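You operate a simulated robot arm through the tools that you are given. There is no shell and no other tool. Be economical: measure what you need, move in short steps, check, and stop when the job is done.

You are at the controls of a simulated two-armed robot. One attempt, no reset.

TASK
Pick up the white case from the top of the grey side table with one hand, pass it to the other hand and put it on the top of the brown bench by the press. Set down upright: white case.
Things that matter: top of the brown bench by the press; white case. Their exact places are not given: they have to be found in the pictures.

The check looks at the end state, three seconds after you hand in, the way a careful person would. Anything else that was tipped, shoved, dropped, spilled or broken makes it a failure.

THE ROBOT
Two 7-joint arms with two-finger parallel grippers on one trunk, on a base that drives. Base frame: it is fixed to the floor where the robot stands at the start and does not move with it; the origin is under the middle of the robot, x ahead of it, y to its left, z up. Readings come in mm, rad, newtons and seconds.
The left shoulder is at the start at [50, 165, 1055], the right one opposite. With the tool pointing down near the work surface each hand reaches from about 220 to 700 mm from the robot's upright axis, wherever it stands, measured 20 degrees to its own side. Places, roughly: top of the brown bench by the press [-4100, 300, 700]. Payload 3.91 kg a hand.
The tool frame of a hand sits at the grasp point between the pads (the TCP): z along the fingers, y along the line on which they close. The tips reach 30 mm beyond it. The gripper opens to 110 mm. The fingers are 20 mm wide and 10 mm thick; the gripper's body (48 by 112 mm) begins 55 mm behind the TCP.
Orientation is that of the tool frame in the base frame, as a unit quaternion [x, y, z, w]. With the fingers straight down and closing along the base's y, the tool's x points along the base's -x, its y along +y and its z along -z.

THE INTERFACE
- The arms move only by the tool nudge_tool. It takes "left_moves", "right_moves" or both (then of equal length, played together; a hand with none holds still); each is a list of rows, each a list of 7 numbers: the finger opening in mm, from 0 to 110, then the shift along the tool's x, y, z in mm, then the turn, a rotation vector about the tool's x, y, z in rad. In form: [[fingers, x, y, z, rx, ry, rz], ...]. A call has 1 to 10 rows; each row is the pose to reach, as a shift and turn from the pose commanded when the call began, along the tool's axes at that moment. Rows are played at 5 a second. More than 50 mm and 0.15 rad between two rows, or a gripper value outside its range, and nothing of the call is played. A pose out of reach is approached as far as the arm can. The call stops where the force on the tool passes 40 N (or 10 N more than at its start, if that is more) or the arm is blocked; 0.2 s more then pass. The fingers move at their own pace (about 45 mm/s each) and stop on an object; they squeeze with about 26 N. The grip force told is the motor's: it shows also when the fingers shut on nothing. Time passes only in rows, and 0.2 s behind the last, so rows that repeat a pose let the fingers close. The reply holds the time, the measured pose of the TCP, the force on the tool along the base axes, the opening and the grip force, in the units named above and with some noise, with the torque about the TCP (base axes, N m) and any sound that the robot's microphone picked up, and new pictures: "views" is both (left out), scene, wrist or none (wrist: the cameras of the hands that moved).
- Cameras (640 x 400 px; columns grow to the right, rows downward): "scene" is now at [120.3, 8.3, 1229.9]; the picture's right is [0.08, -1.00, 0.00], its down [-0.52, -0.04, -0.85] and it looks along [0.85, 0.07, -0.52] (base axes); focal length 248 px, centre (320, 200). "left" rides on the left gripper at [72, -17, -103] in its tool frame; the picture's right is [0.23, 0.97, 0.00], its down [-0.76, 0.18, -0.62] and it looks along [-0.61, 0.14, 0.78] (tool axes); focal length 222 px, centre (320, 200). "right" rides on the right gripper at [72, 17, -103] in its tool frame; the picture's right is [-0.23, 0.97, 0.00], its down [-0.76, -0.18, -0.62] and it looks along [-0.61, -0.14, 0.78] (tool axes); focal length 222 px, centre (320, 200).
- move_column(by): slides the trunk up (or, below 0, down) by that many mm; the arms and the scene camera ride with it, the base frame stays. It gives what a move gives, with no picture.
- drive_base(legs): drives the robot by 1 to 6 legs, each [ahead, left, turn to the left] in mm, mm and rad, along the robot's own axes; the way and the turn of a leg run together, so that a leg with both is an arc; at most 1500 mm and 3.142 rad a leg. The arms and the cameras ride along, it lands a little off, and it stops where it bumps. It gives what a move gives, and a new picture of the scene camera.
- head_to(pan, tilt): turns the head with the scene camera to pan (to the left, within 1.396 rad either way) and tilt (down, from -0.506 to 1.204), counted from straight ahead of the robot. It gives what a move gives, and a new picture of the scene camera.
- probe_pixels(camera, pixels): for up to 12 pixels [column, row] of the newest picture of that camera ("zoom" is the newest enlarged one), the place [x, y, z] in the base frame of the surface seen there, good to about 3 mm. It takes no simulated time.
- close_up(camera, box): a new picture of the part [left, top, right, bottom] of that camera's present view, enlarged. It takes no simulated time.
- finish_job(): hands the job in; it is judged then, once.

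Go step by step. Measure first, check grasps and placings, and put right what went wrong. The budget is 80 turns and 260 pictures, counting those below and the enlarged ones. Unless the task says otherwise, let go and move clear before handing in, and close with one line.

The tools are called after "Emit:" by a JSON object that holds its "fn" and its "kwargs". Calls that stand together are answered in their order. nudge_tool: Moves the arms, as the interface text tells. Its arguments: {"type":"object","properties":{"left_moves":{"type":"array","items":{"type":"array","items":{"type":"number"}}},"right_moves":{"type":"array","items":{"type":"array","items":{"type":"number"}}},"views":{"type":"string","enum":["both","scene","wrist","none"]}},"required":[]} The other tools are called the same way: move_column (by) slides the trunk up or down; drive_base (legs) drives the base; head_to (pan, tilt) turns the head that bears the scene camera; probe_pixels (camera, pixels) gives the place of the surface under pixels of a picture; close_up (camera, box) takes an enlarged picture of a part of a camera's view; finish_job () hands the job in.

At the start:

```text
time_s: 0.0
left_position: [491.7, 301.9, 1003.4]
left_tool_rot: [0.0, 1.0, 0.0, 0.0]
left_contact_force: [0.2, 0.2, 0.2]
left_ft_torque: [0.0, 0.03, 0.0]
left_finger_gap: 110.1
left_finger_force: 0.1
right_position: [540.2, -134.6, 1071.0]
right_tool_rot: [0.0, 1.0, 0.0, 0.0]
right_contact_force: [1.1, -0.3, -0.4]
right_ft_torque: [0.04, 0.0, 0.01]
right_finger_gap: 109.9
right_finger_force: 0.0
trunk travel left (down, up): [-275.0, 228.0]
robot x, y, heading: [1.9, 2.0, -0.004]
head pan, tilt: [0.077, 0.552]
```

scene: 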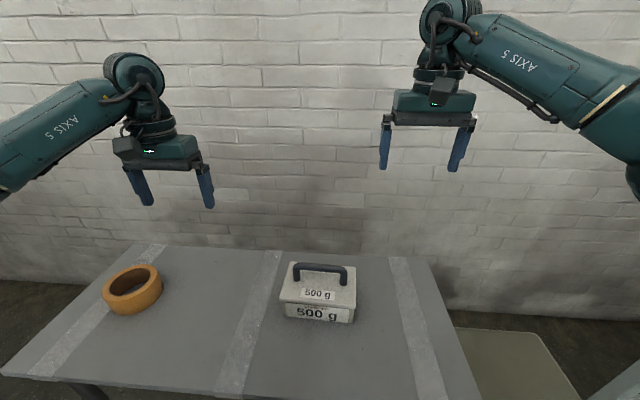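
right: 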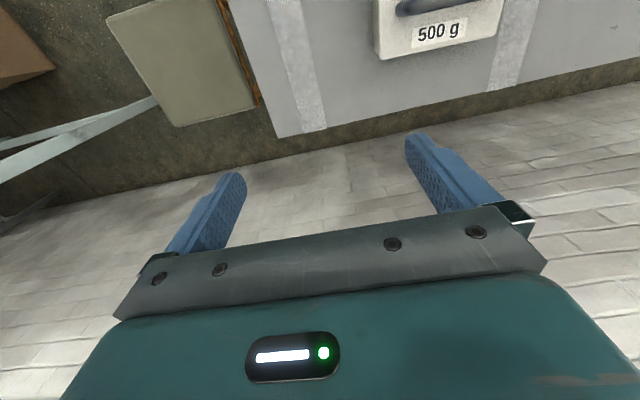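
left: 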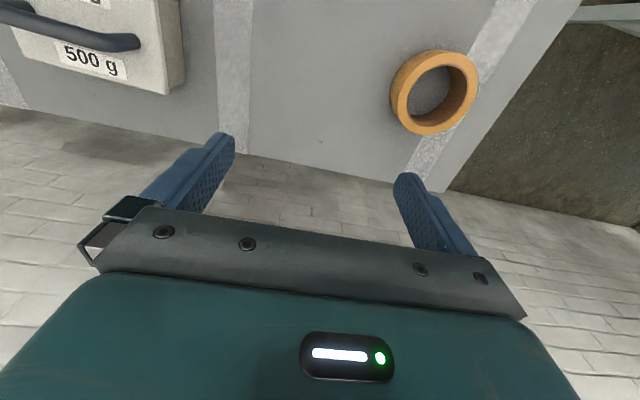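

The scene shows the white case with a dark handle around (318,295) on the grey table. I measure its corners, the handle and the table.

Emit:
{"fn": "close_up", "kwargs": {"camera": "scene", "box": [260, 240, 380, 340]}}

Emit:
{"fn": "probe_pixels", "kwargs": {"camera": "scene", "pixels": [[320, 267], [297, 267], [343, 269], [285, 297], [353, 304], [290, 263], [355, 270], [286, 314], [350, 322], [320, 340], [135, 290], [320, 254]]}}

```text
4.00 times, centred on (320, 290) of scene
```

zoom: 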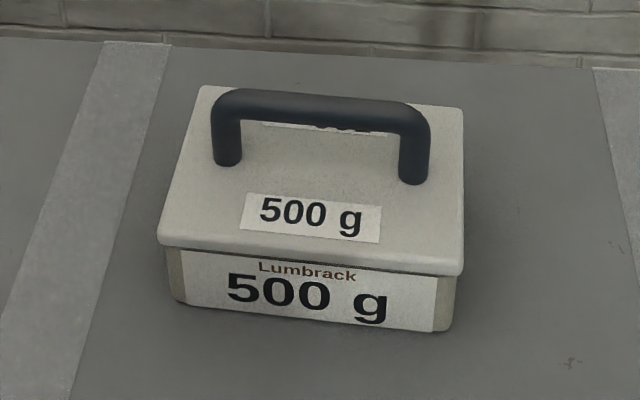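

```text
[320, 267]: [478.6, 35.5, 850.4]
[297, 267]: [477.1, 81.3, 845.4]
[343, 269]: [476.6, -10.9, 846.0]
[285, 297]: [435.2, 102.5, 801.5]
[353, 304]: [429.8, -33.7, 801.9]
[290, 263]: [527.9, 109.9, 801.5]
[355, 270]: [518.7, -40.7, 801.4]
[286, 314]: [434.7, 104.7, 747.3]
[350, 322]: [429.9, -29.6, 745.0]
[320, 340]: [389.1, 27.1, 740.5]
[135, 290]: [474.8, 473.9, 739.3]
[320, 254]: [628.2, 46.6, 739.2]
```

The case's lid is at z≈801, its handle bar runs along y at x≈478 with its top near z≈850, and the table is at z≈740. I probe the handle more finely in the zoom and look around at the same time.

Emit:
{"fn": "probe_pixels", "kwargs": {"camera": "zoom", "pixels": [[240, 93], [240, 105], [320, 98], [320, 108], [320, 120], [400, 106], [400, 120], [228, 155], [412, 175], [215, 110], [427, 130], [310, 140]]}}

Emit:
{"fn": "head_to", "kwargs": {"pan": 1.39, "tilt": 0.3}}

Emit:
{"fn": "head_to", "kwargs": {"pan": -1.39, "tilt": 0.3}}

Emit:
{"fn": "head_to", "kwargs": {"pan": 0.0, "tilt": 0.65}}

```text
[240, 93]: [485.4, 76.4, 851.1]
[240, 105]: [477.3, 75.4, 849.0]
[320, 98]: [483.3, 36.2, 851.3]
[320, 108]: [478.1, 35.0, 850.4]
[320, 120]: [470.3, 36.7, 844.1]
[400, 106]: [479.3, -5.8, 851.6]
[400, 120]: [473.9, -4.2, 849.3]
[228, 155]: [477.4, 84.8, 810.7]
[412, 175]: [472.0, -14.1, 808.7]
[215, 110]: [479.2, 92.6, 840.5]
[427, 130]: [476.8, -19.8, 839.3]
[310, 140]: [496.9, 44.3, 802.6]
```

```text
time_s: 1.5
left_position: [492.5, 301.9, 1004.1]
left_tool_rot: [-0.001, 1.0, 0.0, 0.0]
left_contact_force: [0.2, 0.2, -0.6]
left_ft_torque: [-0.03, 0.01, 0.02]
left_finger_gap: 110.3
left_finger_force: 0.2
right_position: [540.4, -135.8, 1071.1]
right_tool_rot: [0.0, 1.0, 0.0, 0.0]
right_contact_force: [0.5, 0.2, -0.1]
right_ft_torque: [0.0, 0.0, 0.0]
right_finger_gap: 109.9
right_finger_force: 0.0
trunk travel left (down, up): [-275.0, 228.0]
robot x, y, heading: [-0.2, -0.6, -0.002]
head pan, tilt: [1.389, 0.3]
```

scene: 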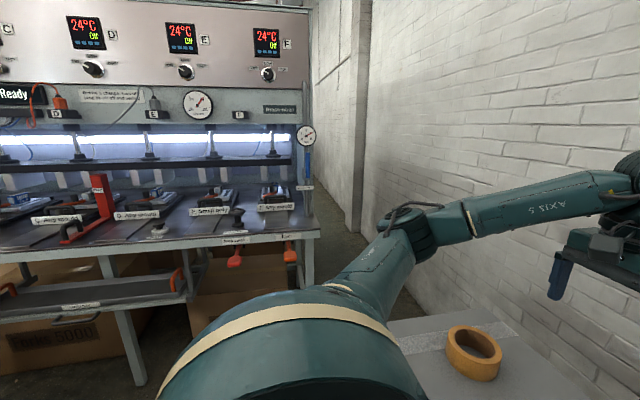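

```text
time_s: 3.9
left_position: [490.6, 301.7, 1003.8]
left_tool_rot: [-0.001, 1.0, -0.001, 0.0]
left_contact_force: [-0.5, 0.0, 0.1]
left_ft_torque: [-0.01, 0.02, -0.02]
left_finger_gap: 110.1
left_finger_force: 0.0
right_position: [540.0, -134.4, 1070.1]
right_tool_rot: [0.0, 1.0, 0.0, 0.0]
right_contact_force: [-0.1, 1.0, 0.4]
right_ft_torque: [0.04, 0.02, 0.02]
right_finger_gap: 109.8
right_finger_force: 0.1
trunk travel left (down, up): [-275.0, 228.0]
robot x, y, heading: [-1.5, 3.6, 0.002]
head pan, tilt: [-1.389, 0.3]
```

scene: 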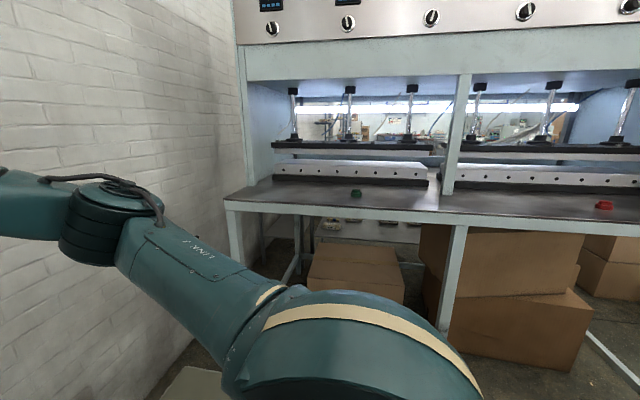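

```text
time_s: 5.5
left_position: [492.6, 301.9, 1003.0]
left_tool_rot: [-0.001, 1.0, 0.0, 0.0]
left_contact_force: [0.7, -0.3, -0.1]
left_ft_torque: [0.01, 0.01, 0.02]
left_finger_gap: 109.9
left_finger_force: 0.1
right_position: [541.0, -134.9, 1070.7]
right_tool_rot: [0.0, 1.0, -0.001, 0.0]
right_contact_force: [-0.1, -0.3, 0.2]
right_ft_torque: [0.01, 0.0, -0.02]
right_finger_gap: 110.1
right_finger_force: 0.0
trunk travel left (down, up): [-275.0, 228.0]
robot x, y, heading: [0.9, 1.6, 0.001]
head pan, tilt: [0.0, 0.649]
```

scene: 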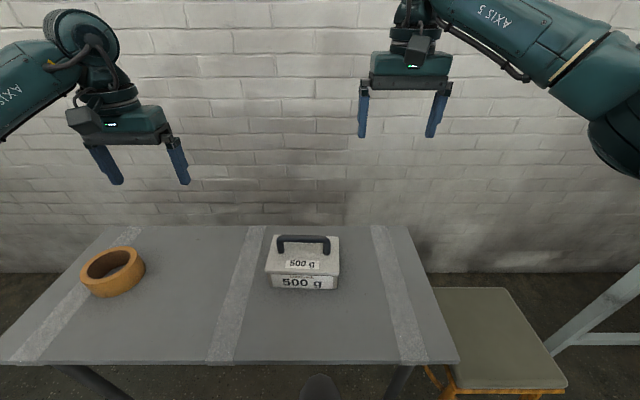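

The bar's centre is near (481, 36, 844) with its axis yawed about −0.045 rad. I will pick it with the right hand off-centre toward −y and receive with the left hand at the +y part, cameras facing outward. First I turn both hands by about 90°.

Emit:
{"fn": "nudge_tool", "kwargs": {"right_moves": [[70, 6, 6, 8, 0, 0, -0.145], [70, 12, 12, 16, 0, 0, -0.29], [70, 18, 18, 24, 0, 0, -0.435], [70, 24, 24, 32, 0, 0, -0.58], [70, 30, 30, 40, 0, 0, -0.725], [70, 36, 36, 48, 0, 0, -0.87], [70, 42, 42, 56, 0, 0, -1.015], [70, 48, 48, 64, 0, 0, -1.16], [70, 54, 54, 72, 0, 0, -1.305], [70, 60, 60, 80, 0, 0, -1.45]], "left_moves": [[70, 0, 0, 0, 0, 0, 0.145], [70, 0, 0, 0, 0, 0, 0.29], [70, 0, 0, 0, 0, 0, 0.435], [70, 0, 0, 0, 0, 0, 0.58], [70, 0, 0, 0, 0, 0, 0.725], [70, 0, 0, 0, 0, 0, 0.87], [70, 0, 0, 0, 0, 0, 1.015], [70, 0, 0, 0, 0, 0, 1.16], [70, 0, 0, 0, 0, 0, 1.305], [70, 0, 0, 0, 0, 0, 1.45]], "views": "scene"}}

```text
time_s: 7.7
left_position: [318.2, 144.5, 996.9]
left_tool_rot: [0.658, 0.753, 0.002, 0.0]
left_contact_force: [0.1, -0.2, -0.4]
left_ft_torque: [0.0, 0.01, 0.01]
left_finger_gap: 70.1
left_finger_force: 0.0
left hand out of reach, approached as far as the arm can: row 4, 5, 6, 7, 8, 9, 10
right_position: [421.0, -30.0, 957.6]
right_tool_rot: [-0.589, 0.808, -0.008, -0.003]
right_contact_force: [0.2, -0.2, 0.2]
right_ft_torque: [0.01, 0.0, 0.0]
right_finger_gap: 69.9
right_finger_force: 0.1
right hand out of reach, approached as far as the arm can: row 7, 8, 9, 10
trunk travel left (down, up): [-275.0, 228.0]
robot x, y, heading: [-0.8, -0.1, 0.002]
head pan, tilt: [0.0, 0.649]
```

scene: 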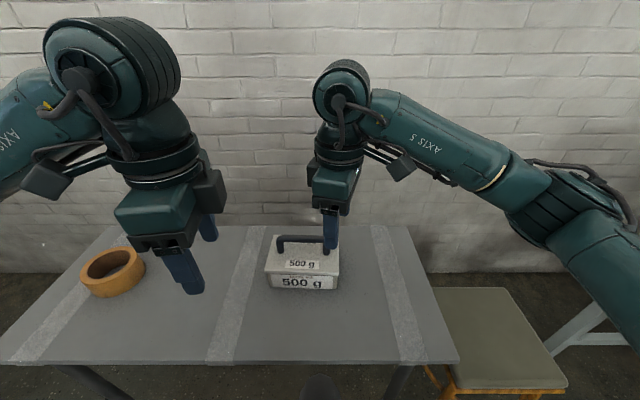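

Both arms ran into reach limits (left at row 4, right at row 7), probably because the wrists are too high against the shoulders. I raise the trunk and then lower the hands.

Emit:
{"fn": "move_column", "kwargs": {"by": 150}}

Emit:
{"fn": "nudge_tool", "kwargs": {"left_moves": [[70, 0, 0, 30, 0, 0, 0], [70, 0, 0, 60, 0, 0, 0], [70, 0, 0, 90, 0, 0, 0], [70, 0, 0, 120, 0, 0, 0]], "right_moves": [[70, 0, 0, 30, 0, 0, 0], [70, 0, 0, 60, 0, 0, 0], [70, 0, 0, 90, 0, 0, 0], [70, 0, 0, 120, 0, 0, 0]], "views": "scene"}}

```text
time_s: 9.4
left_position: [320.5, 144.6, 1146.7]
left_tool_rot: [0.657, 0.754, 0.001, 0.0]
left_contact_force: [-0.4, -0.8, -0.3]
left_ft_torque: [-0.02, -0.03, -0.01]
left_finger_gap: 70.1
left_finger_force: 0.2
right_position: [421.4, -29.1, 1107.2]
right_tool_rot: [-0.588, 0.809, -0.008, -0.004]
right_contact_force: [0.9, -0.7, -0.2]
right_ft_torque: [-0.03, -0.01, 0.02]
right_finger_gap: 70.1
right_finger_force: 0.1
trunk travel left (down, up): [-425.0, 78.0]
robot x, y, heading: [2.2, 2.5, 0.002]
head pan, tilt: [0.0, 0.649]
```

```text
time_s: 10.4
left_position: [309.7, 139.9, 1047.5]
left_tool_rot: [0.654, 0.757, 0.003, 0.0]
left_contact_force: [0.1, -0.5, 0.8]
left_ft_torque: [0.0, -0.01, 0.0]
left_finger_gap: 70.1
left_finger_force: 0.1
left hand out of reach, approached as far as the arm can: row 2, 3, 4
right_position: [423.1, -31.1, 987.5]
right_tool_rot: [-0.588, 0.809, -0.008, -0.004]
right_contact_force: [-0.1, 0.2, 0.2]
right_ft_torque: [0.0, 0.0, 0.02]
right_finger_gap: 69.8
right_finger_force: 0.1
trunk travel left (down, up): [-425.0, 78.0]
robot x, y, heading: [-1.4, -0.1, 0.001]
head pan, tilt: [0.0, 0.649]
```

scene: 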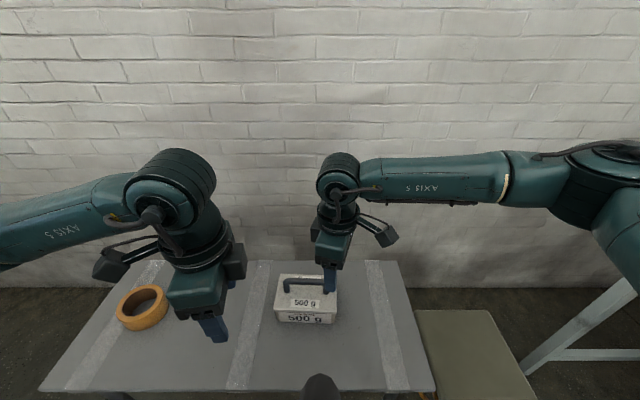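

The raised trunk helps the right hand. I try the remaining turn and outward tilt on both hands while shifting toward the pre-grasp.

Emit:
{"fn": "nudge_tool", "kwargs": {"right_moves": [[70, -6, -13, 12, -0.01, -0.075, -0.067], [70, -13, -26, 24, -0.02, -0.15, -0.135], [70, -20, -39, 36, -0.03, -0.225, -0.2], [70, -26, -51, 47, -0.04, -0.3, -0.27]], "left_moves": [[70, 11, 27, 0, 0, -0.075, 0], [70, 22, 54, 0, 0, -0.15, 0], [70, 33, 81, 0, 0, -0.225, 0], [70, 45, 108, 0, 0, -0.3, 0]], "views": "scene"}}

```text
time_s: 11.4
left_position: [317.4, 104.9, 1095.0]
left_tool_rot: [0.653, 0.749, -0.075, 0.088]
left_contact_force: [-0.3, 0.2, 0.6]
left_ft_torque: [0.04, 0.01, -0.02]
left_finger_gap: 69.7
left_finger_force: 0.0
left hand out of reach, approached as far as the arm can: row 1, 2, 3, 4
right_position: [412.0, -83.6, 917.1]
right_tool_rot: [-0.632, 0.772, -0.017, 0.064]
right_contact_force: [0.1, 0.2, 0.6]
right_ft_torque: [0.02, -0.03, -0.01]
right_finger_gap: 69.9
right_finger_force: 0.0
right hand out of reach, approached as far as the arm can: row 1, 2, 3, 4
trunk travel left (down, up): [-425.0, 78.0]
robot x, y, heading: [2.7, -0.5, -0.006]
head pan, tilt: [0.0, 0.649]
```

scene: 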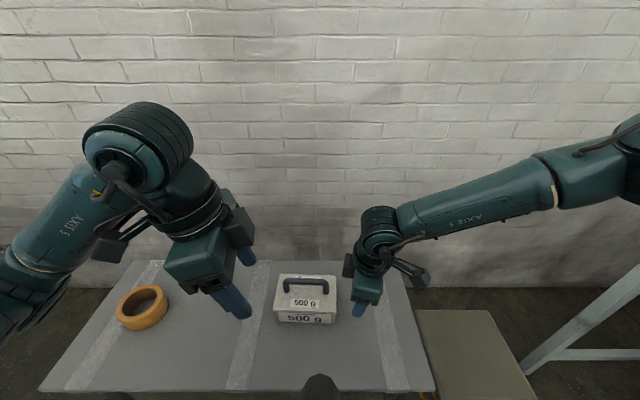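

Both hands are stuck in a poor arm branch: the left is at (317,105) and the right shows wrong tilts. I turn both back to the plain down pose at comfortable lower places and then test the turns again from there.

Emit:
{"fn": "nudge_tool", "kwargs": {"left_moves": [[70, 16.7, 15.1, 16.2, -0.0164, 0.0192, -0.1426], [70, 33.4, 30.2, 32.4, -0.0328, 0.0384, -0.2852], [70, 50.1, 45.3, 48.6, -0.0492, 0.0576, -0.4278], [70, 66.8, 60.4, 64.8, -0.0656, 0.0768, -0.5704], [70, 83.5, 75.5, 81, -0.082, 0.096, -0.713], [70, 100.2, 90.6, 97.2, -0.0984, 0.1152, -0.8556], [70, 116.9, 105.7, 113.4, -0.1148, 0.1344, -0.9982], [70, 133.6, 120.8, 129.6, -0.1312, 0.1536, -1.1408], [70, 150.3, 135.9, 145.8, -0.1476, 0.1728, -1.2834], [70, 167, 151, 162, -0.164, 0.192, -1.426]], "right_moves": [[70, 10.4, -6.4, -3.4, -0.0037, 0.0139, 0.1368], [70, 20.7, -12.8, -6.8, -0.0074, 0.0278, 0.2736], [70, 31.1, -19.1, -10.2, -0.0111, 0.0417, 0.4104], [70, 41.4, -25.5, -13.6, -0.0148, 0.0556, 0.5472], [70, 51.8, -31.9, -17, -0.0185, 0.0695, 0.684], [70, 62.2, -38.3, -20.4, -0.0222, 0.0834, 0.8208], [70, 72.5, -44.7, -23.8, -0.0259, 0.0973, 0.9576], [70, 82.9, -51, -27.2, -0.0296, 0.1112, 1.0944], [70, 93.2, -57.4, -30.6, -0.0333, 0.1251, 1.2312], [70, 103.6, -63.8, -34, -0.037, 0.139, 1.368]], "views": "scene"}}

```text
time_s: 13.6
left_position: [447.2, 254.3, 889.2]
left_tool_rot: [-0.001, 1.0, 0.001, 0.001]
left_contact_force: [0.1, 0.5, 0.1]
left_ft_torque: [0.03, -0.02, 0.01]
left_finger_gap: 70.0
left_finger_force: 0.0
right_position: [448.4, -201.5, 953.7]
right_tool_rot: [0.001, 1.0, -0.002, -0.001]
right_contact_force: [-0.1, -0.1, -0.5]
right_ft_torque: [0.0, -0.03, 0.03]
right_finger_gap: 69.8
right_finger_force: 0.2
trunk travel left (down, up): [-425.0, 78.0]
robot x, y, heading: [-0.3, -3.7, -0.0]
head pan, tilt: [0.0, 0.649]
```

scene: 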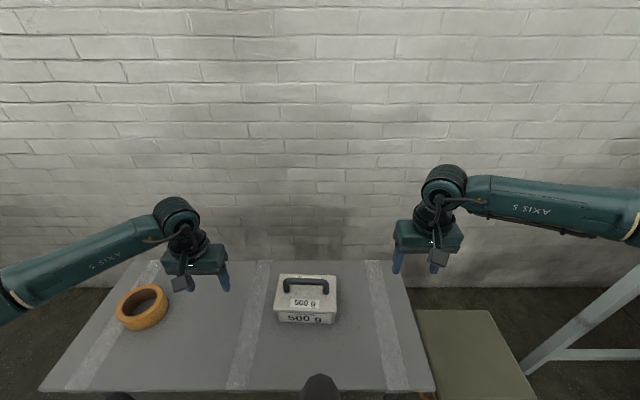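

Both hands are back to plain down. I now test the opposite turns (left −, right +) in place.

Emit:
{"fn": "nudge_tool", "kwargs": {"left_moves": [[70, 0, 0, 0, 0, 0, -0.15], [70, 0, 0, 0, 0, 0, -0.3], [70, 0, 0, 0, 0, 0, -0.45], [70, 0, 0, 0, 0, 0, -0.6], [70, 0, 0, 0, 0, 0, -0.75], [70, 0, 0, 0, 0, 0, -0.9], [70, 0, 0, 0, 0, 0, -1.05], [70, 0, 0, 0, 0, 0, -1.2], [70, 0, 0, 0, 0, 0, -1.35], [70, 0, 0, 0, 0, 0, -1.5]], "right_moves": [[70, 0, 0, 0, 0, 0, 0.15], [70, 0, 0, 0, 0, 0, 0.3], [70, 0, 0, 0, 0, 0, 0.45], [70, 0, 0, 0, 0, 0, 0.6], [70, 0, 0, 0, 0, 0, 0.75], [70, 0, 0, 0, 0, 0, 0.9], [70, 0, 0, 0, 0, 0, 1.05], [70, 0, 0, 0, 0, 0, 1.2], [70, 0, 0, 0, 0, 0, 1.35], [70, 0, 0, 0, 0, 0, 1.5]], "views": "scene"}}

```text
time_s: 15.8
left_position: [450.6, 254.9, 888.9]
left_tool_rot: [-0.682, 0.732, -0.002, 0.0]
left_contact_force: [-0.8, 0.3, 0.2]
left_ft_torque: [0.0, 0.0, 0.0]
left_finger_gap: 70.0
left_finger_force: 0.0
right_position: [450.5, -200.0, 955.9]
right_tool_rot: [0.682, 0.731, 0.0, 0.001]
right_contact_force: [-0.3, 0.5, 0.0]
right_ft_torque: [0.02, 0.0, 0.02]
right_finger_gap: 69.9
right_finger_force: 0.0
trunk travel left (down, up): [-425.0, 78.0]
robot x, y, heading: [-0.7, -1.4, 0.001]
head pan, tilt: [0.0, 0.649]
```

scene: 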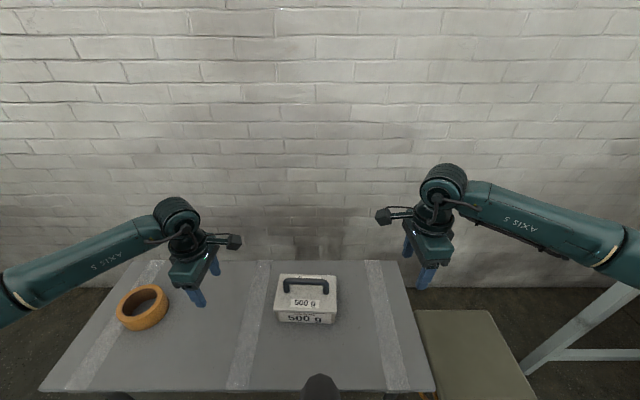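

This direction works for both hands, but the wrist cameras face inward, so I tilt both hands outward by 0.6 rad to keep them apart. The right goes to its pre-grasp; the left just tilts.

Emit:
{"fn": "nudge_tool", "kwargs": {"right_moves": [[70, 30.5, 8, 7.4, -0.007, 0.12, 0.023], [70, 61, 16, 14.8, -0.014, 0.24, 0.046], [70, 91.5, 24, 22.2, -0.021, 0.36, 0.07], [70, 122, 32, 29.6, -0.028, 0.48, 0.093], [70, 152.5, 40, 37, -0.035, 0.6, 0.116]], "left_moves": [[70, 0, 0, 0, 0, 0.12, -0.005], [70, 0, 0, 0, 0, 0.24, -0.01], [70, 0, 0, 0, 0, 0.36, -0.015], [70, 0, 0, 0, 0.004, 0.48, -0.02], [70, 0, 0, 0, 0.008, 0.6, -0.026]]}}

```text
time_s: 17.0
left_position: [451.0, 254.7, 888.0]
left_tool_rot: [-0.66, 0.69, -0.206, -0.214]
left_contact_force: [0.3, 0.2, -0.9]
left_ft_torque: [0.02, -0.02, 0.02]
left_finger_gap: 69.8
left_finger_force: 0.3
right_position: [478.5, -44.1, 916.5]
right_tool_rot: [0.692, 0.659, 0.214, -0.204]
right_contact_force: [0.0, 0.0, -0.3]
right_ft_torque: [-0.02, 0.01, -0.03]
right_finger_gap: 70.1
right_finger_force: 0.0
trunk travel left (down, up): [-425.0, 78.0]
robot x, y, heading: [-1.5, -2.2, -0.005]
head pan, tilt: [0.0, 0.649]
```

scene: 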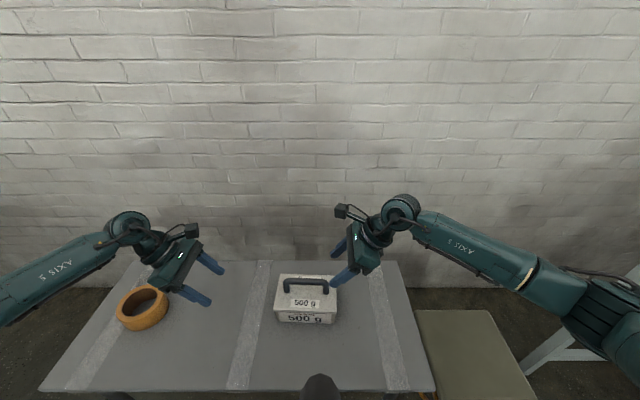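
right: 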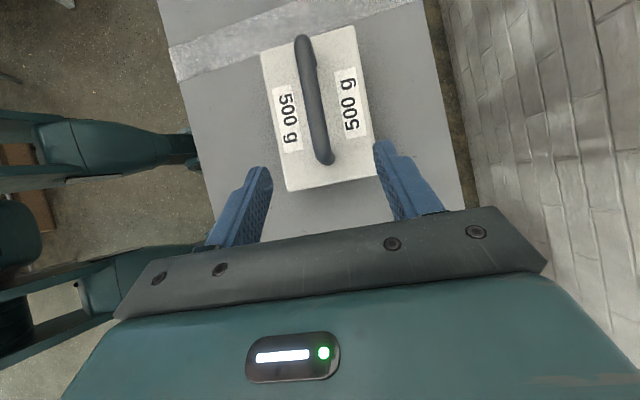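
left: 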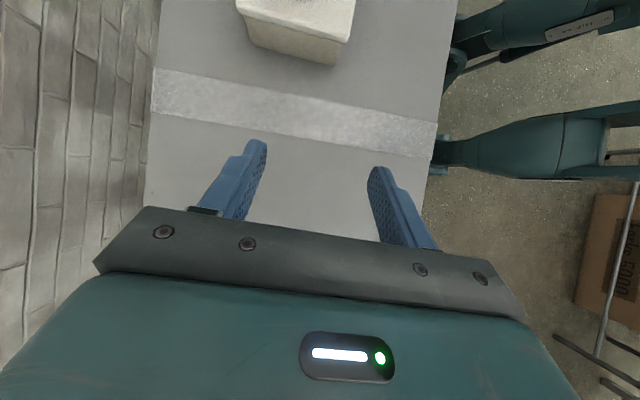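

The right camera shows the handle (314,100) squarely between the fingers. I check its position with probes from this view.

Emit:
{"fn": "probe_pixels", "kwargs": {"camera": "right", "pixels": [[303, 45], [309, 75], [314, 100], [319, 125], [325, 155], [304, 100], [326, 100], [264, 55], [288, 188], [375, 178]]}}

```text
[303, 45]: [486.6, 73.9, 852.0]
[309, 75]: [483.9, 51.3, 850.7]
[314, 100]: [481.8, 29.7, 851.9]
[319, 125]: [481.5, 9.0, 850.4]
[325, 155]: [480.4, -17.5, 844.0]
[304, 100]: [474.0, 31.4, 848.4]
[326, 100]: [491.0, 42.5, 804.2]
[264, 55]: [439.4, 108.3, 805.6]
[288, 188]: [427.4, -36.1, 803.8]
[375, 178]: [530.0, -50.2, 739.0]
```

Bar centre at the grip point is about (480.5, 6, 844), so a pure 86 mm advance along the tool axis fits.

Emit:
{"fn": "nudge_tool", "kwargs": {"right_moves": [[70, 0, 0, 22, 0, 0, 0], [70, 1, 0, 44, 0, 0, 0], [70, 1, 0, 66, 0, 0, 0], [70, 1, 0, 86, 0, 0, 0]]}}

Emit:
{"fn": "close_up", "kwargs": {"camera": "scene", "box": [240, 220, 400, 340]}}

```text
time_s: 18.0
left_position: [450.1, 255.0, 889.0]
left_tool_rot: [-0.66, 0.69, -0.205, -0.213]
left_contact_force: [-0.4, 0.0, 0.2]
left_ft_torque: [0.02, 0.02, 0.01]
left_finger_gap: 70.0
left_finger_force: 0.1
right_position: [479.1, 3.2, 845.3]
right_tool_rot: [0.691, 0.66, 0.213, -0.206]
right_contact_force: [0.9, -0.7, -0.3]
right_ft_torque: [0.02, 0.02, 0.01]
right_finger_gap: 69.8
right_finger_force: 0.0
trunk travel left (down, up): [-425.0, 78.0]
robot x, y, heading: [1.4, 4.0, 0.001]
head pan, tilt: [0.0, 0.649]
```

scene: 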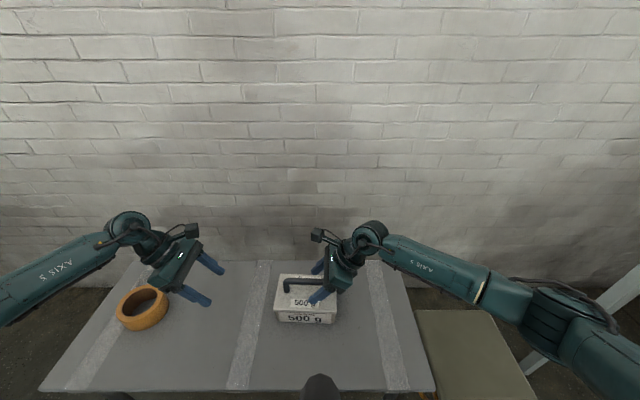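
right: 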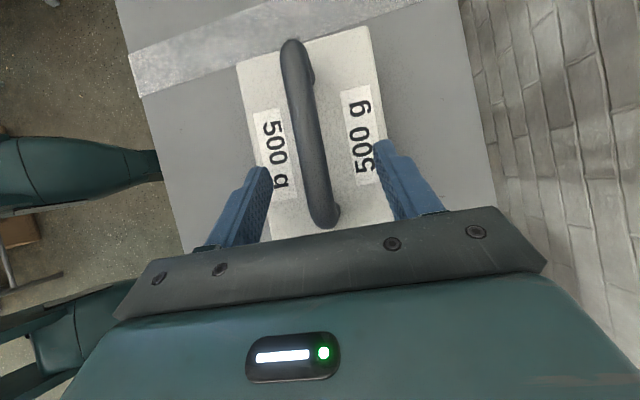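

```text
3.33 times, centred on (320, 280) of scene
```

zoom: 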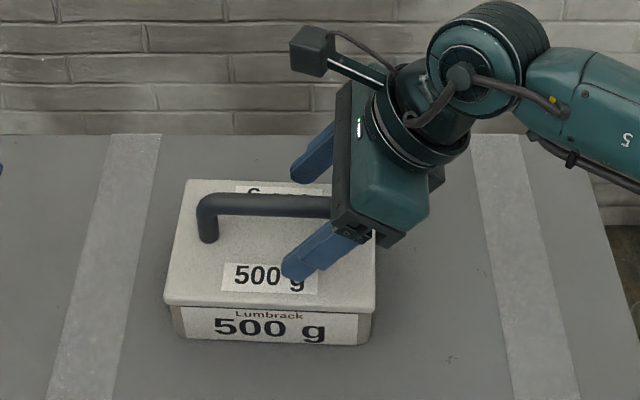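

The fingers straddle the bar with free space around. I close the right fingers.

Emit:
{"fn": "nudge_tool", "kwargs": {"right_moves": [[40, 0, 0, 0, 0, 0, 0], [0, 0, 0, 0, 0, 0, 0], [0, 0, 0, 0, 0, 0, 0], [0, 0, 0, 0, 0, 0, 0], [0, 0, 0, 0, 0, 0, 0]], "views": "none"}}

Emit:
{"fn": "close_up", "kwargs": {"camera": "scene", "box": [240, 220, 400, 340]}}

```text
time_s: 19.2
left_position: [448.4, 254.7, 888.0]
left_tool_rot: [-0.66, 0.69, -0.205, -0.213]
left_contact_force: [0.3, 0.9, 0.4]
left_ft_torque: [-0.04, 0.0, 0.01]
left_finger_gap: 69.9
left_finger_force: 0.1
right_position: [479.9, 4.7, 846.2]
right_tool_rot: [0.691, 0.66, 0.213, -0.205]
right_contact_force: [-1.7, 0.7, 1.0]
right_ft_torque: [-0.04, -0.03, 0.07]
right_finger_gap: 15.9
right_finger_force: 25.7
trunk travel left (down, up): [-425.0, 78.0]
robot x, y, heading: [2.2, -1.2, 0.003]
head pan, tilt: [0.0, 0.649]
```

```text
3.33 times, centred on (320, 280) of scene
```

zoom: 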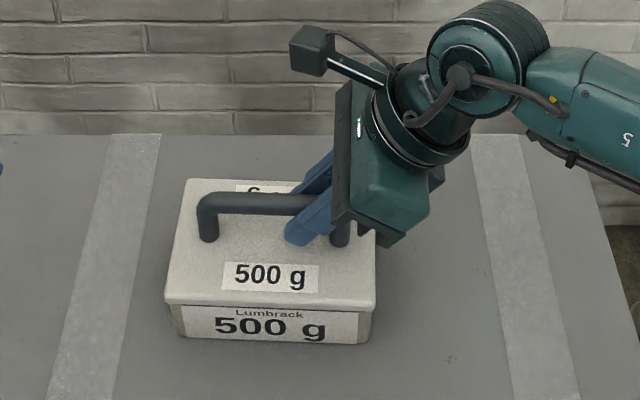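

The grip holds at 15.9 mm with 26 N. I lift 50 mm straight up and look.

Emit:
{"fn": "nudge_tool", "kwargs": {"right_moves": [[0, 5.6, 0, -8.2, 0, 0, 0], [0, 11.3, 0, -16.5, 0, 0, 0], [0, 17, 0, -24.7, 0, 0, 0], [0, 22.6, 0, -33, 0, 0, 0], [0, 28.2, 0, -41.2, 0, 0, 0], [0, 28.2, 0, -41.2, 0, 0, 0]]}}

Emit:
{"fn": "close_up", "kwargs": {"camera": "scene", "box": [240, 200, 400, 320]}}

```text
time_s: 20.6
left_position: [449.1, 254.4, 888.6]
left_tool_rot: [-0.66, 0.69, -0.204, -0.214]
left_contact_force: [-0.3, -0.4, 0.2]
left_ft_torque: [0.01, -0.02, 0.03]
left_finger_gap: 70.1
left_finger_force: 0.1
right_position: [479.7, 4.0, 896.7]
right_tool_rot: [0.691, 0.659, 0.213, -0.205]
right_contact_force: [0.4, 0.7, -5.0]
right_ft_torque: [-0.16, 0.01, 0.02]
right_finger_gap: 15.6
right_finger_force: 25.7
trunk travel left (down, up): [-425.0, 78.0]
robot x, y, heading: [-0.5, -1.4, -0.003]
head pan, tilt: [0.0, 0.649]
```

scene: 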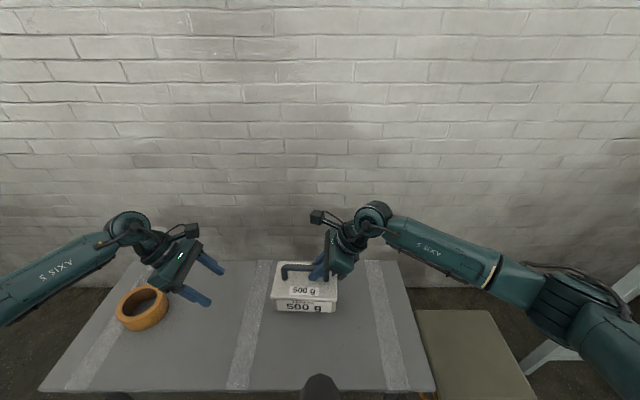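
right: 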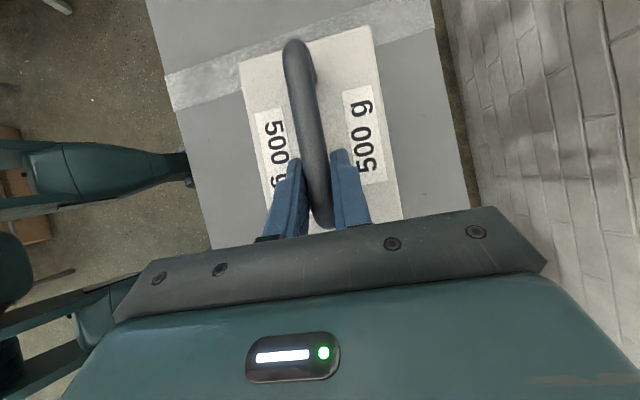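

```text
3.33 times, centred on (320, 260) of scene
```

zoom: 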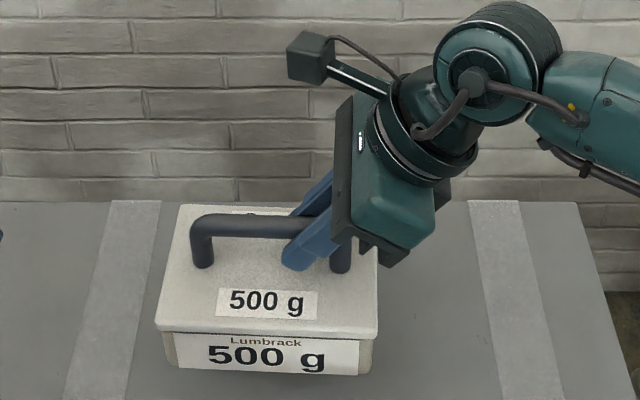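

The case hangs level at 5 N. I probe the free bar to place the left hand, using the scene and the enlarged view.

Emit:
{"fn": "probe_pixels", "kwargs": {"camera": "zoom", "pixels": [[215, 217], [230, 217], [230, 226], [260, 217], [260, 226], [285, 222], [192, 330], [372, 338], [305, 55], [290, 80], [330, 60]]}}

Emit:
{"fn": "probe_pixels", "kwargs": {"camera": "right", "pixels": [[294, 55], [299, 80], [304, 105], [308, 130]]}}

```text
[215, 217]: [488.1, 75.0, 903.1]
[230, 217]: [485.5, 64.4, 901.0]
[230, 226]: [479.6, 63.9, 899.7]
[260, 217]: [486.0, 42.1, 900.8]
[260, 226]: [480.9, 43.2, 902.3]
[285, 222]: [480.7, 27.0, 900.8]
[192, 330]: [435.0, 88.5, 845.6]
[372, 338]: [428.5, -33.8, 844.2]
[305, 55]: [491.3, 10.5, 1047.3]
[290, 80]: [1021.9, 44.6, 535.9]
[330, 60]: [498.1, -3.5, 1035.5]
```

```text
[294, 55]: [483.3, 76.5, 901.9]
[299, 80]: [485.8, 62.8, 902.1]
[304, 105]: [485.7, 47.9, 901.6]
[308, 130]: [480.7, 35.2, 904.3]
```

The free bar at y≈66 is centred at about (484, 66, 894), and the right camera box ends near y≈20 so there is room. I bring the left hand to its pre-grasp.

Emit:
{"fn": "nudge_tool", "kwargs": {"left_moves": [[70, 40, -10, 2, 0, 0, 0], [70, 79, -21, 5, 0, 0, 0], [70, 119, -32, 8, 0, 0, 0], [70, 158, -42, 10, 0, 0, 0]]}}

Emit:
{"fn": "close_up", "kwargs": {"camera": "scene", "box": [200, 180, 400, 305]}}

```text
time_s: 21.6
left_position: [482.9, 116.5, 970.6]
left_tool_rot: [-0.661, 0.69, -0.204, -0.213]
left_contact_force: [0.3, -0.2, 0.5]
left_ft_torque: [0.01, 0.02, -0.02]
left_finger_gap: 70.0
left_finger_force: 0.0
right_position: [481.1, 3.7, 896.9]
right_tool_rot: [0.691, 0.66, 0.213, -0.204]
right_contact_force: [-0.7, -0.8, -5.8]
right_ft_torque: [-0.16, 0.04, 0.03]
right_finger_gap: 15.4
right_finger_force: 26.1
trunk travel left (down, up): [-425.0, 78.0]
robot x, y, heading: [1.9, 1.7, 0.0]
head pan, tilt: [0.0, 0.649]
```

scene: 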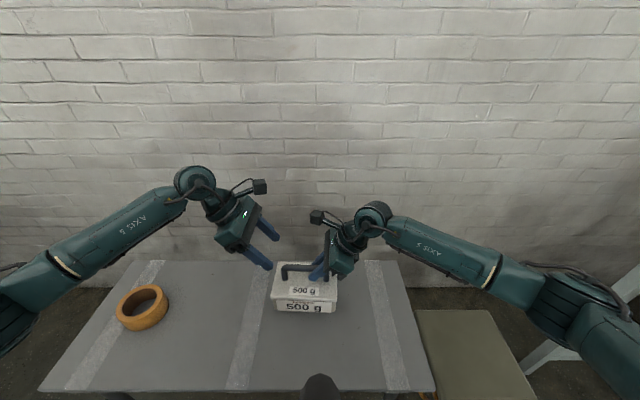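
left: 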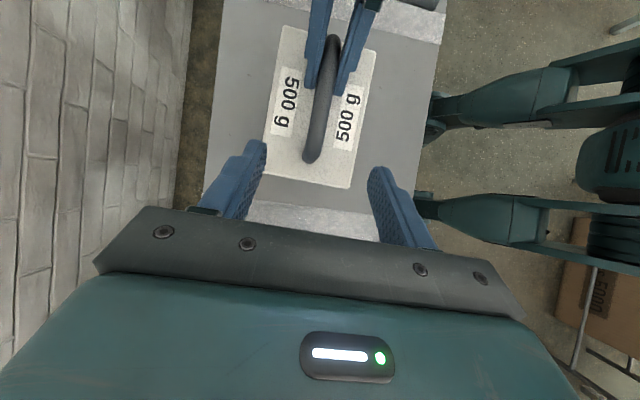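

```text
3.20 times, centred on (300, 242) of scene
```

zoom: 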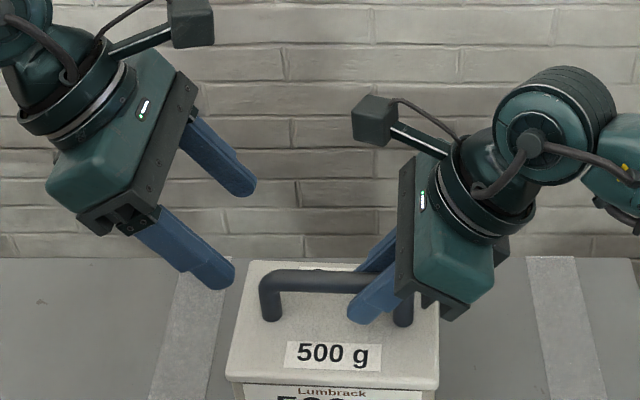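

Clearances look good; the left camera box will end about 30 mm from the right one. I advance the left hand 90 mm along its tool axis with a −3 mm y correction.

Emit:
{"fn": "nudge_tool", "kwargs": {"left_moves": [[70, 0, -1, 18, 0, 0, 0], [70, 0, -2, 36, 0, 0, 0], [70, 0, -3, 54, 0, 0, 0], [70, 0, -3, 72, 0, 0, 0], [70, 0, -3, 90, 0, 0, 0]]}}

Emit:
{"fn": "close_up", "kwargs": {"camera": "scene", "box": [220, 180, 400, 305]}}

```text
time_s: 22.8
left_position: [488.3, 63.9, 895.7]
left_tool_rot: [-0.66, 0.691, -0.205, -0.213]
left_contact_force: [-0.5, 0.0, 0.0]
left_ft_torque: [0.01, -0.02, 0.02]
left_finger_gap: 69.9
left_finger_force: 0.0
right_position: [481.4, 5.3, 896.7]
right_tool_rot: [0.691, 0.66, 0.213, -0.205]
right_contact_force: [-0.1, 0.4, -5.4]
right_ft_torque: [-0.15, 0.0, -0.01]
right_finger_gap: 15.6
right_finger_force: 25.8
trunk travel left (down, up): [-425.0, 78.0]
robot x, y, heading: [5.5, -0.1, 0.002]
head pan, tilt: [0.0, 0.649]
```

scene: 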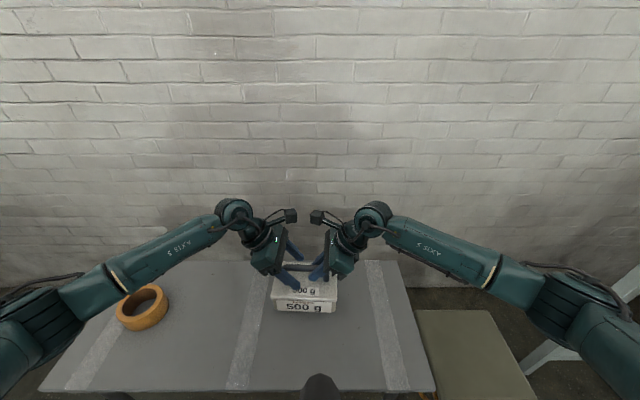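
left: 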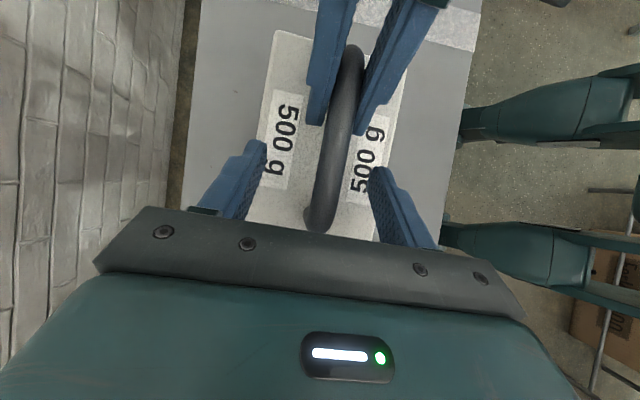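

```text
3.20 times, centred on (310, 242) of scene
```

zoom: 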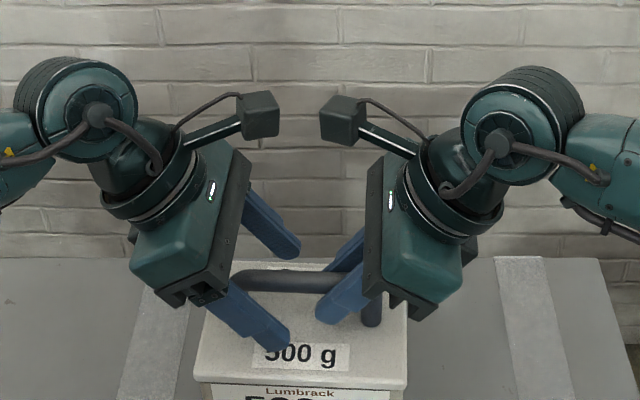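

The bar runs centrally between the left fingers (about column 320). I close the left hand while the right still holds.

Emit:
{"fn": "nudge_tool", "kwargs": {"left_moves": [[40, 0, 0, 0, 0, 0, 0], [0, 0, 0, 0, 0, 0, 0], [0, 0, 0, 0, 0, 0, 0], [0, 0, 0, 0, 0, 0, 0], [0, 0, 0, 0, 0, 0, 0]], "views": "wrist"}}

```text
time_s: 24.0
left_position: [485.0, 62.7, 895.5]
left_tool_rot: [-0.658, 0.692, -0.203, -0.215]
left_contact_force: [-17.4, 0.3, 4.3]
left_ft_torque: [-0.31, 0.0, -0.61]
left_finger_gap: 15.6
left_finger_force: 25.8
right_position: [482.1, 2.8, 896.5]
right_tool_rot: [0.692, 0.659, 0.214, -0.203]
right_contact_force: [17.3, 0.9, -10.2]
right_ft_torque: [-0.15, -0.04, -0.41]
right_finger_gap: 15.7
right_finger_force: 25.9
trunk travel left (down, up): [-425.0, 78.0]
robot x, y, heading: [-3.0, -0.7, 0.003]
head pan, tilt: [0.0, 0.649]
```

left: 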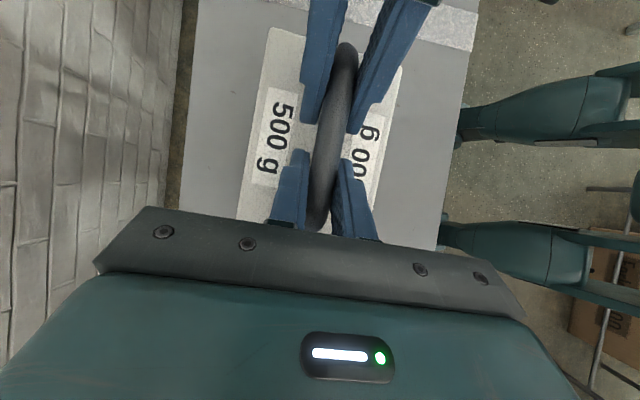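

Both hands grip with 26 N, but an internal x force of 17 N remains. I relax the left by 2 mm in −x before letting the right go.

Emit:
{"fn": "nudge_tool", "kwargs": {"left_moves": [[0, 0, 1, 0, 0, 0, 0], [0, 0, 2, 0, 0, 0, 0], [0, 0, 2.5, 0, 0, 0, 0]], "views": "none"}}

```text
time_s: 24.8
left_position: [484.5, 65.2, 895.2]
left_tool_rot: [-0.66, 0.691, -0.204, -0.214]
left_contact_force: [-14.2, -1.3, 2.8]
left_ft_torque: [-0.04, 0.04, -0.48]
left_finger_gap: 16.0
left_finger_force: 26.3
right_position: [480.9, 4.7, 896.1]
right_tool_rot: [0.691, 0.66, 0.213, -0.206]
right_contact_force: [13.7, 2.6, -7.7]
right_ft_torque: [-0.26, -0.01, -0.31]
right_finger_gap: 15.9
right_finger_force: 26.1
trunk travel left (down, up): [-425.0, 78.0]
robot x, y, heading: [-1.0, 1.1, -0.002]
head pan, tilt: [0.0, 0.649]
```

The internal force is falling and both grips are firm. I open the right hand slowly so the left takes the weight.

Emit:
{"fn": "nudge_tool", "kwargs": {"left_moves": [[0, 0, 1, 0, 0, 0, 0], [0, 0, 1, 0, 0, 0, 0], [0, 0, 1, 0, 0, 0, 0], [0, 0, 1, 0, 0, 0, 0], [0, 0, 1, 0, 0, 0, 0]], "right_moves": [[16, 0, 0, 0, 0, 0, 0], [20, 0, 0, 0, 0, 0, 0], [26, 0, 0, 0, 0, 0, 0], [40, 0, 0, 0, 0, 0, 0], [60, 0, 0, 0, 0, 0, 0]]}}

Emit:
{"fn": "close_up", "kwargs": {"camera": "scene", "box": [220, 180, 400, 320]}}

```text
time_s: 26.0
left_position: [483.9, 64.5, 895.9]
left_tool_rot: [-0.66, 0.691, -0.204, -0.214]
left_contact_force: [0.3, 0.5, -0.9]
left_ft_torque: [0.13, -0.04, 0.01]
left_finger_gap: 15.7
left_finger_force: 25.7
right_position: [480.2, 3.4, 896.3]
right_tool_rot: [0.691, 0.66, 0.212, -0.205]
right_contact_force: [0.1, 0.1, 0.2]
right_ft_torque: [-0.01, -0.01, -0.01]
right_finger_gap: 60.1
right_finger_force: 0.0
trunk travel left (down, up): [-425.0, 78.0]
robot x, y, heading: [1.0, -4.0, -0.006]
head pan, tilt: [0.0, 0.649]
```

scene: 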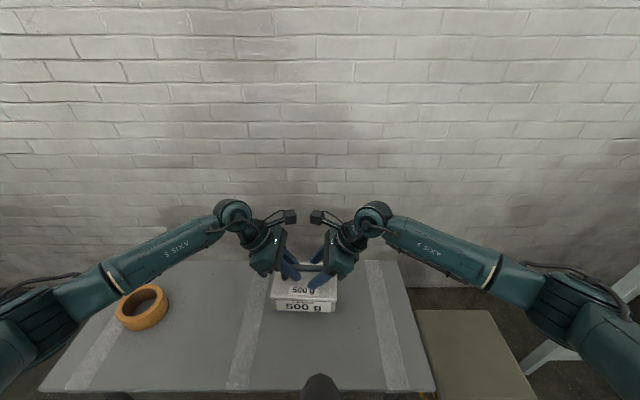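
right: 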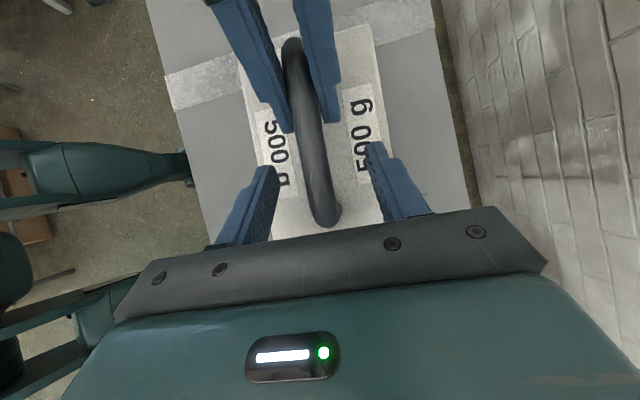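
left: 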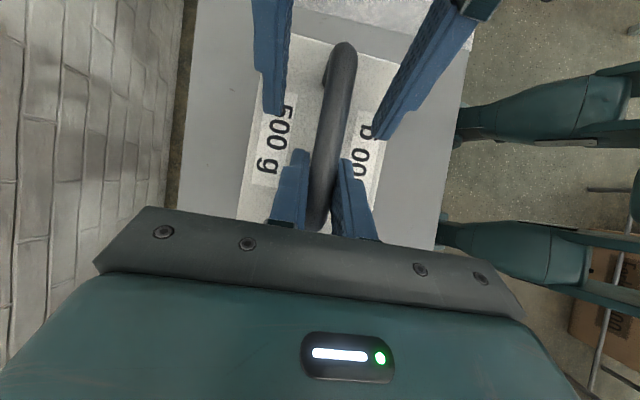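

```text
2.86 times, centred on (310, 250) of scene
```

zoom: 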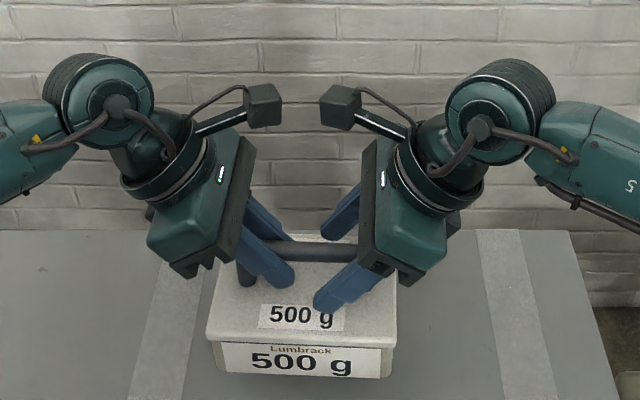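

The left hand now holds the case alone, and the right is open. I withdraw the right hand back along its axis.

Emit:
{"fn": "nudge_tool", "kwargs": {"right_moves": [[70, 0, 0, -25, 0, 0, 0], [70, 0, 0, -50, 0, 0, 0], [70, 0, 0, -75, 0, 0, 0], [70, 0, 0, -100, 0, 0, 0], [70, -45, 0, -130, 0, 0, 0]], "views": "scene"}}

Emit:
{"fn": "close_up", "kwargs": {"camera": "scene", "box": [220, 180, 400, 320]}}

```text
refused: row 5 steps farther than a row can; nothing moved
```

```text
2.86 times, centred on (310, 250) of scene
```

zoom: 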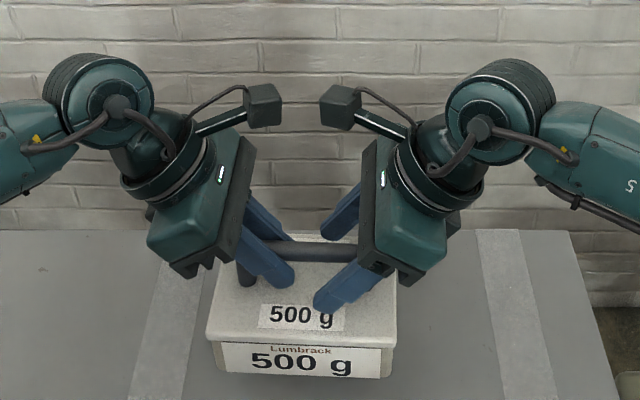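

The call was refused because the last row stepped too far. I repeat it with smaller steps.

Emit:
{"fn": "nudge_tool", "kwargs": {"right_moves": [[70, 0, 0, -25, 0, 0, 0], [70, 0, 0, -50, 0, 0, 0], [70, 0, 0, -75, 0, 0, 0], [70, 0, 0, -100, 0, 0, 0], [70, -25, 0, -115, 0, 0, 0], [70, -50, 0, -130, 0, 0, 0]], "views": "scene"}}

Emit:
{"fn": "close_up", "kwargs": {"camera": "scene", "box": [220, 180, 400, 320]}}

```text
time_s: 27.4
left_position: [483.1, 66.1, 895.0]
left_tool_rot: [-0.661, 0.69, -0.204, -0.213]
left_contact_force: [-0.2, -1.0, -0.6]
left_ft_torque: [0.14, 0.01, -0.01]
left_finger_gap: 15.8
left_finger_force: 26.0
right_position: [479.0, -110.6, 975.0]
right_tool_rot: [0.691, 0.66, 0.213, -0.205]
right_contact_force: [0.5, 0.1, -0.9]
right_ft_torque: [-0.01, -0.02, 0.02]
right_finger_gap: 69.9
right_finger_force: 0.1
trunk travel left (down, up): [-425.0, 78.0]
robot x, y, heading: [-0.6, -3.0, -0.002]
head pan, tilt: [0.0, 0.649]
```

scene: 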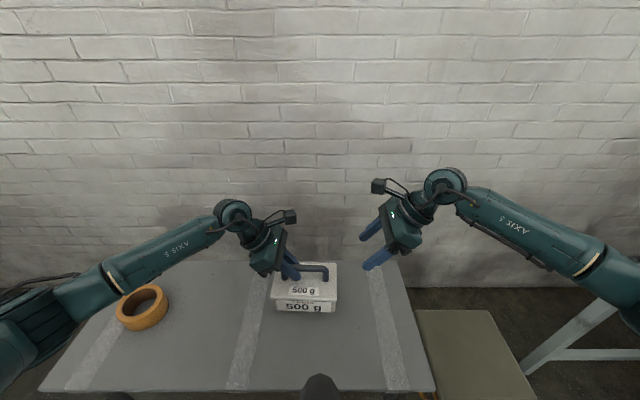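

```text
2.86 times, centred on (310, 250) of scene
```

zoom: 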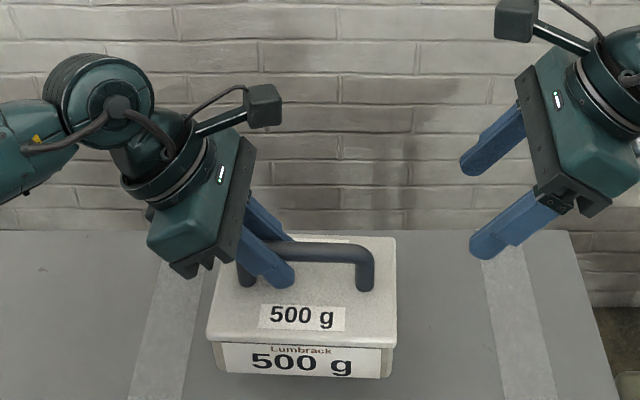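

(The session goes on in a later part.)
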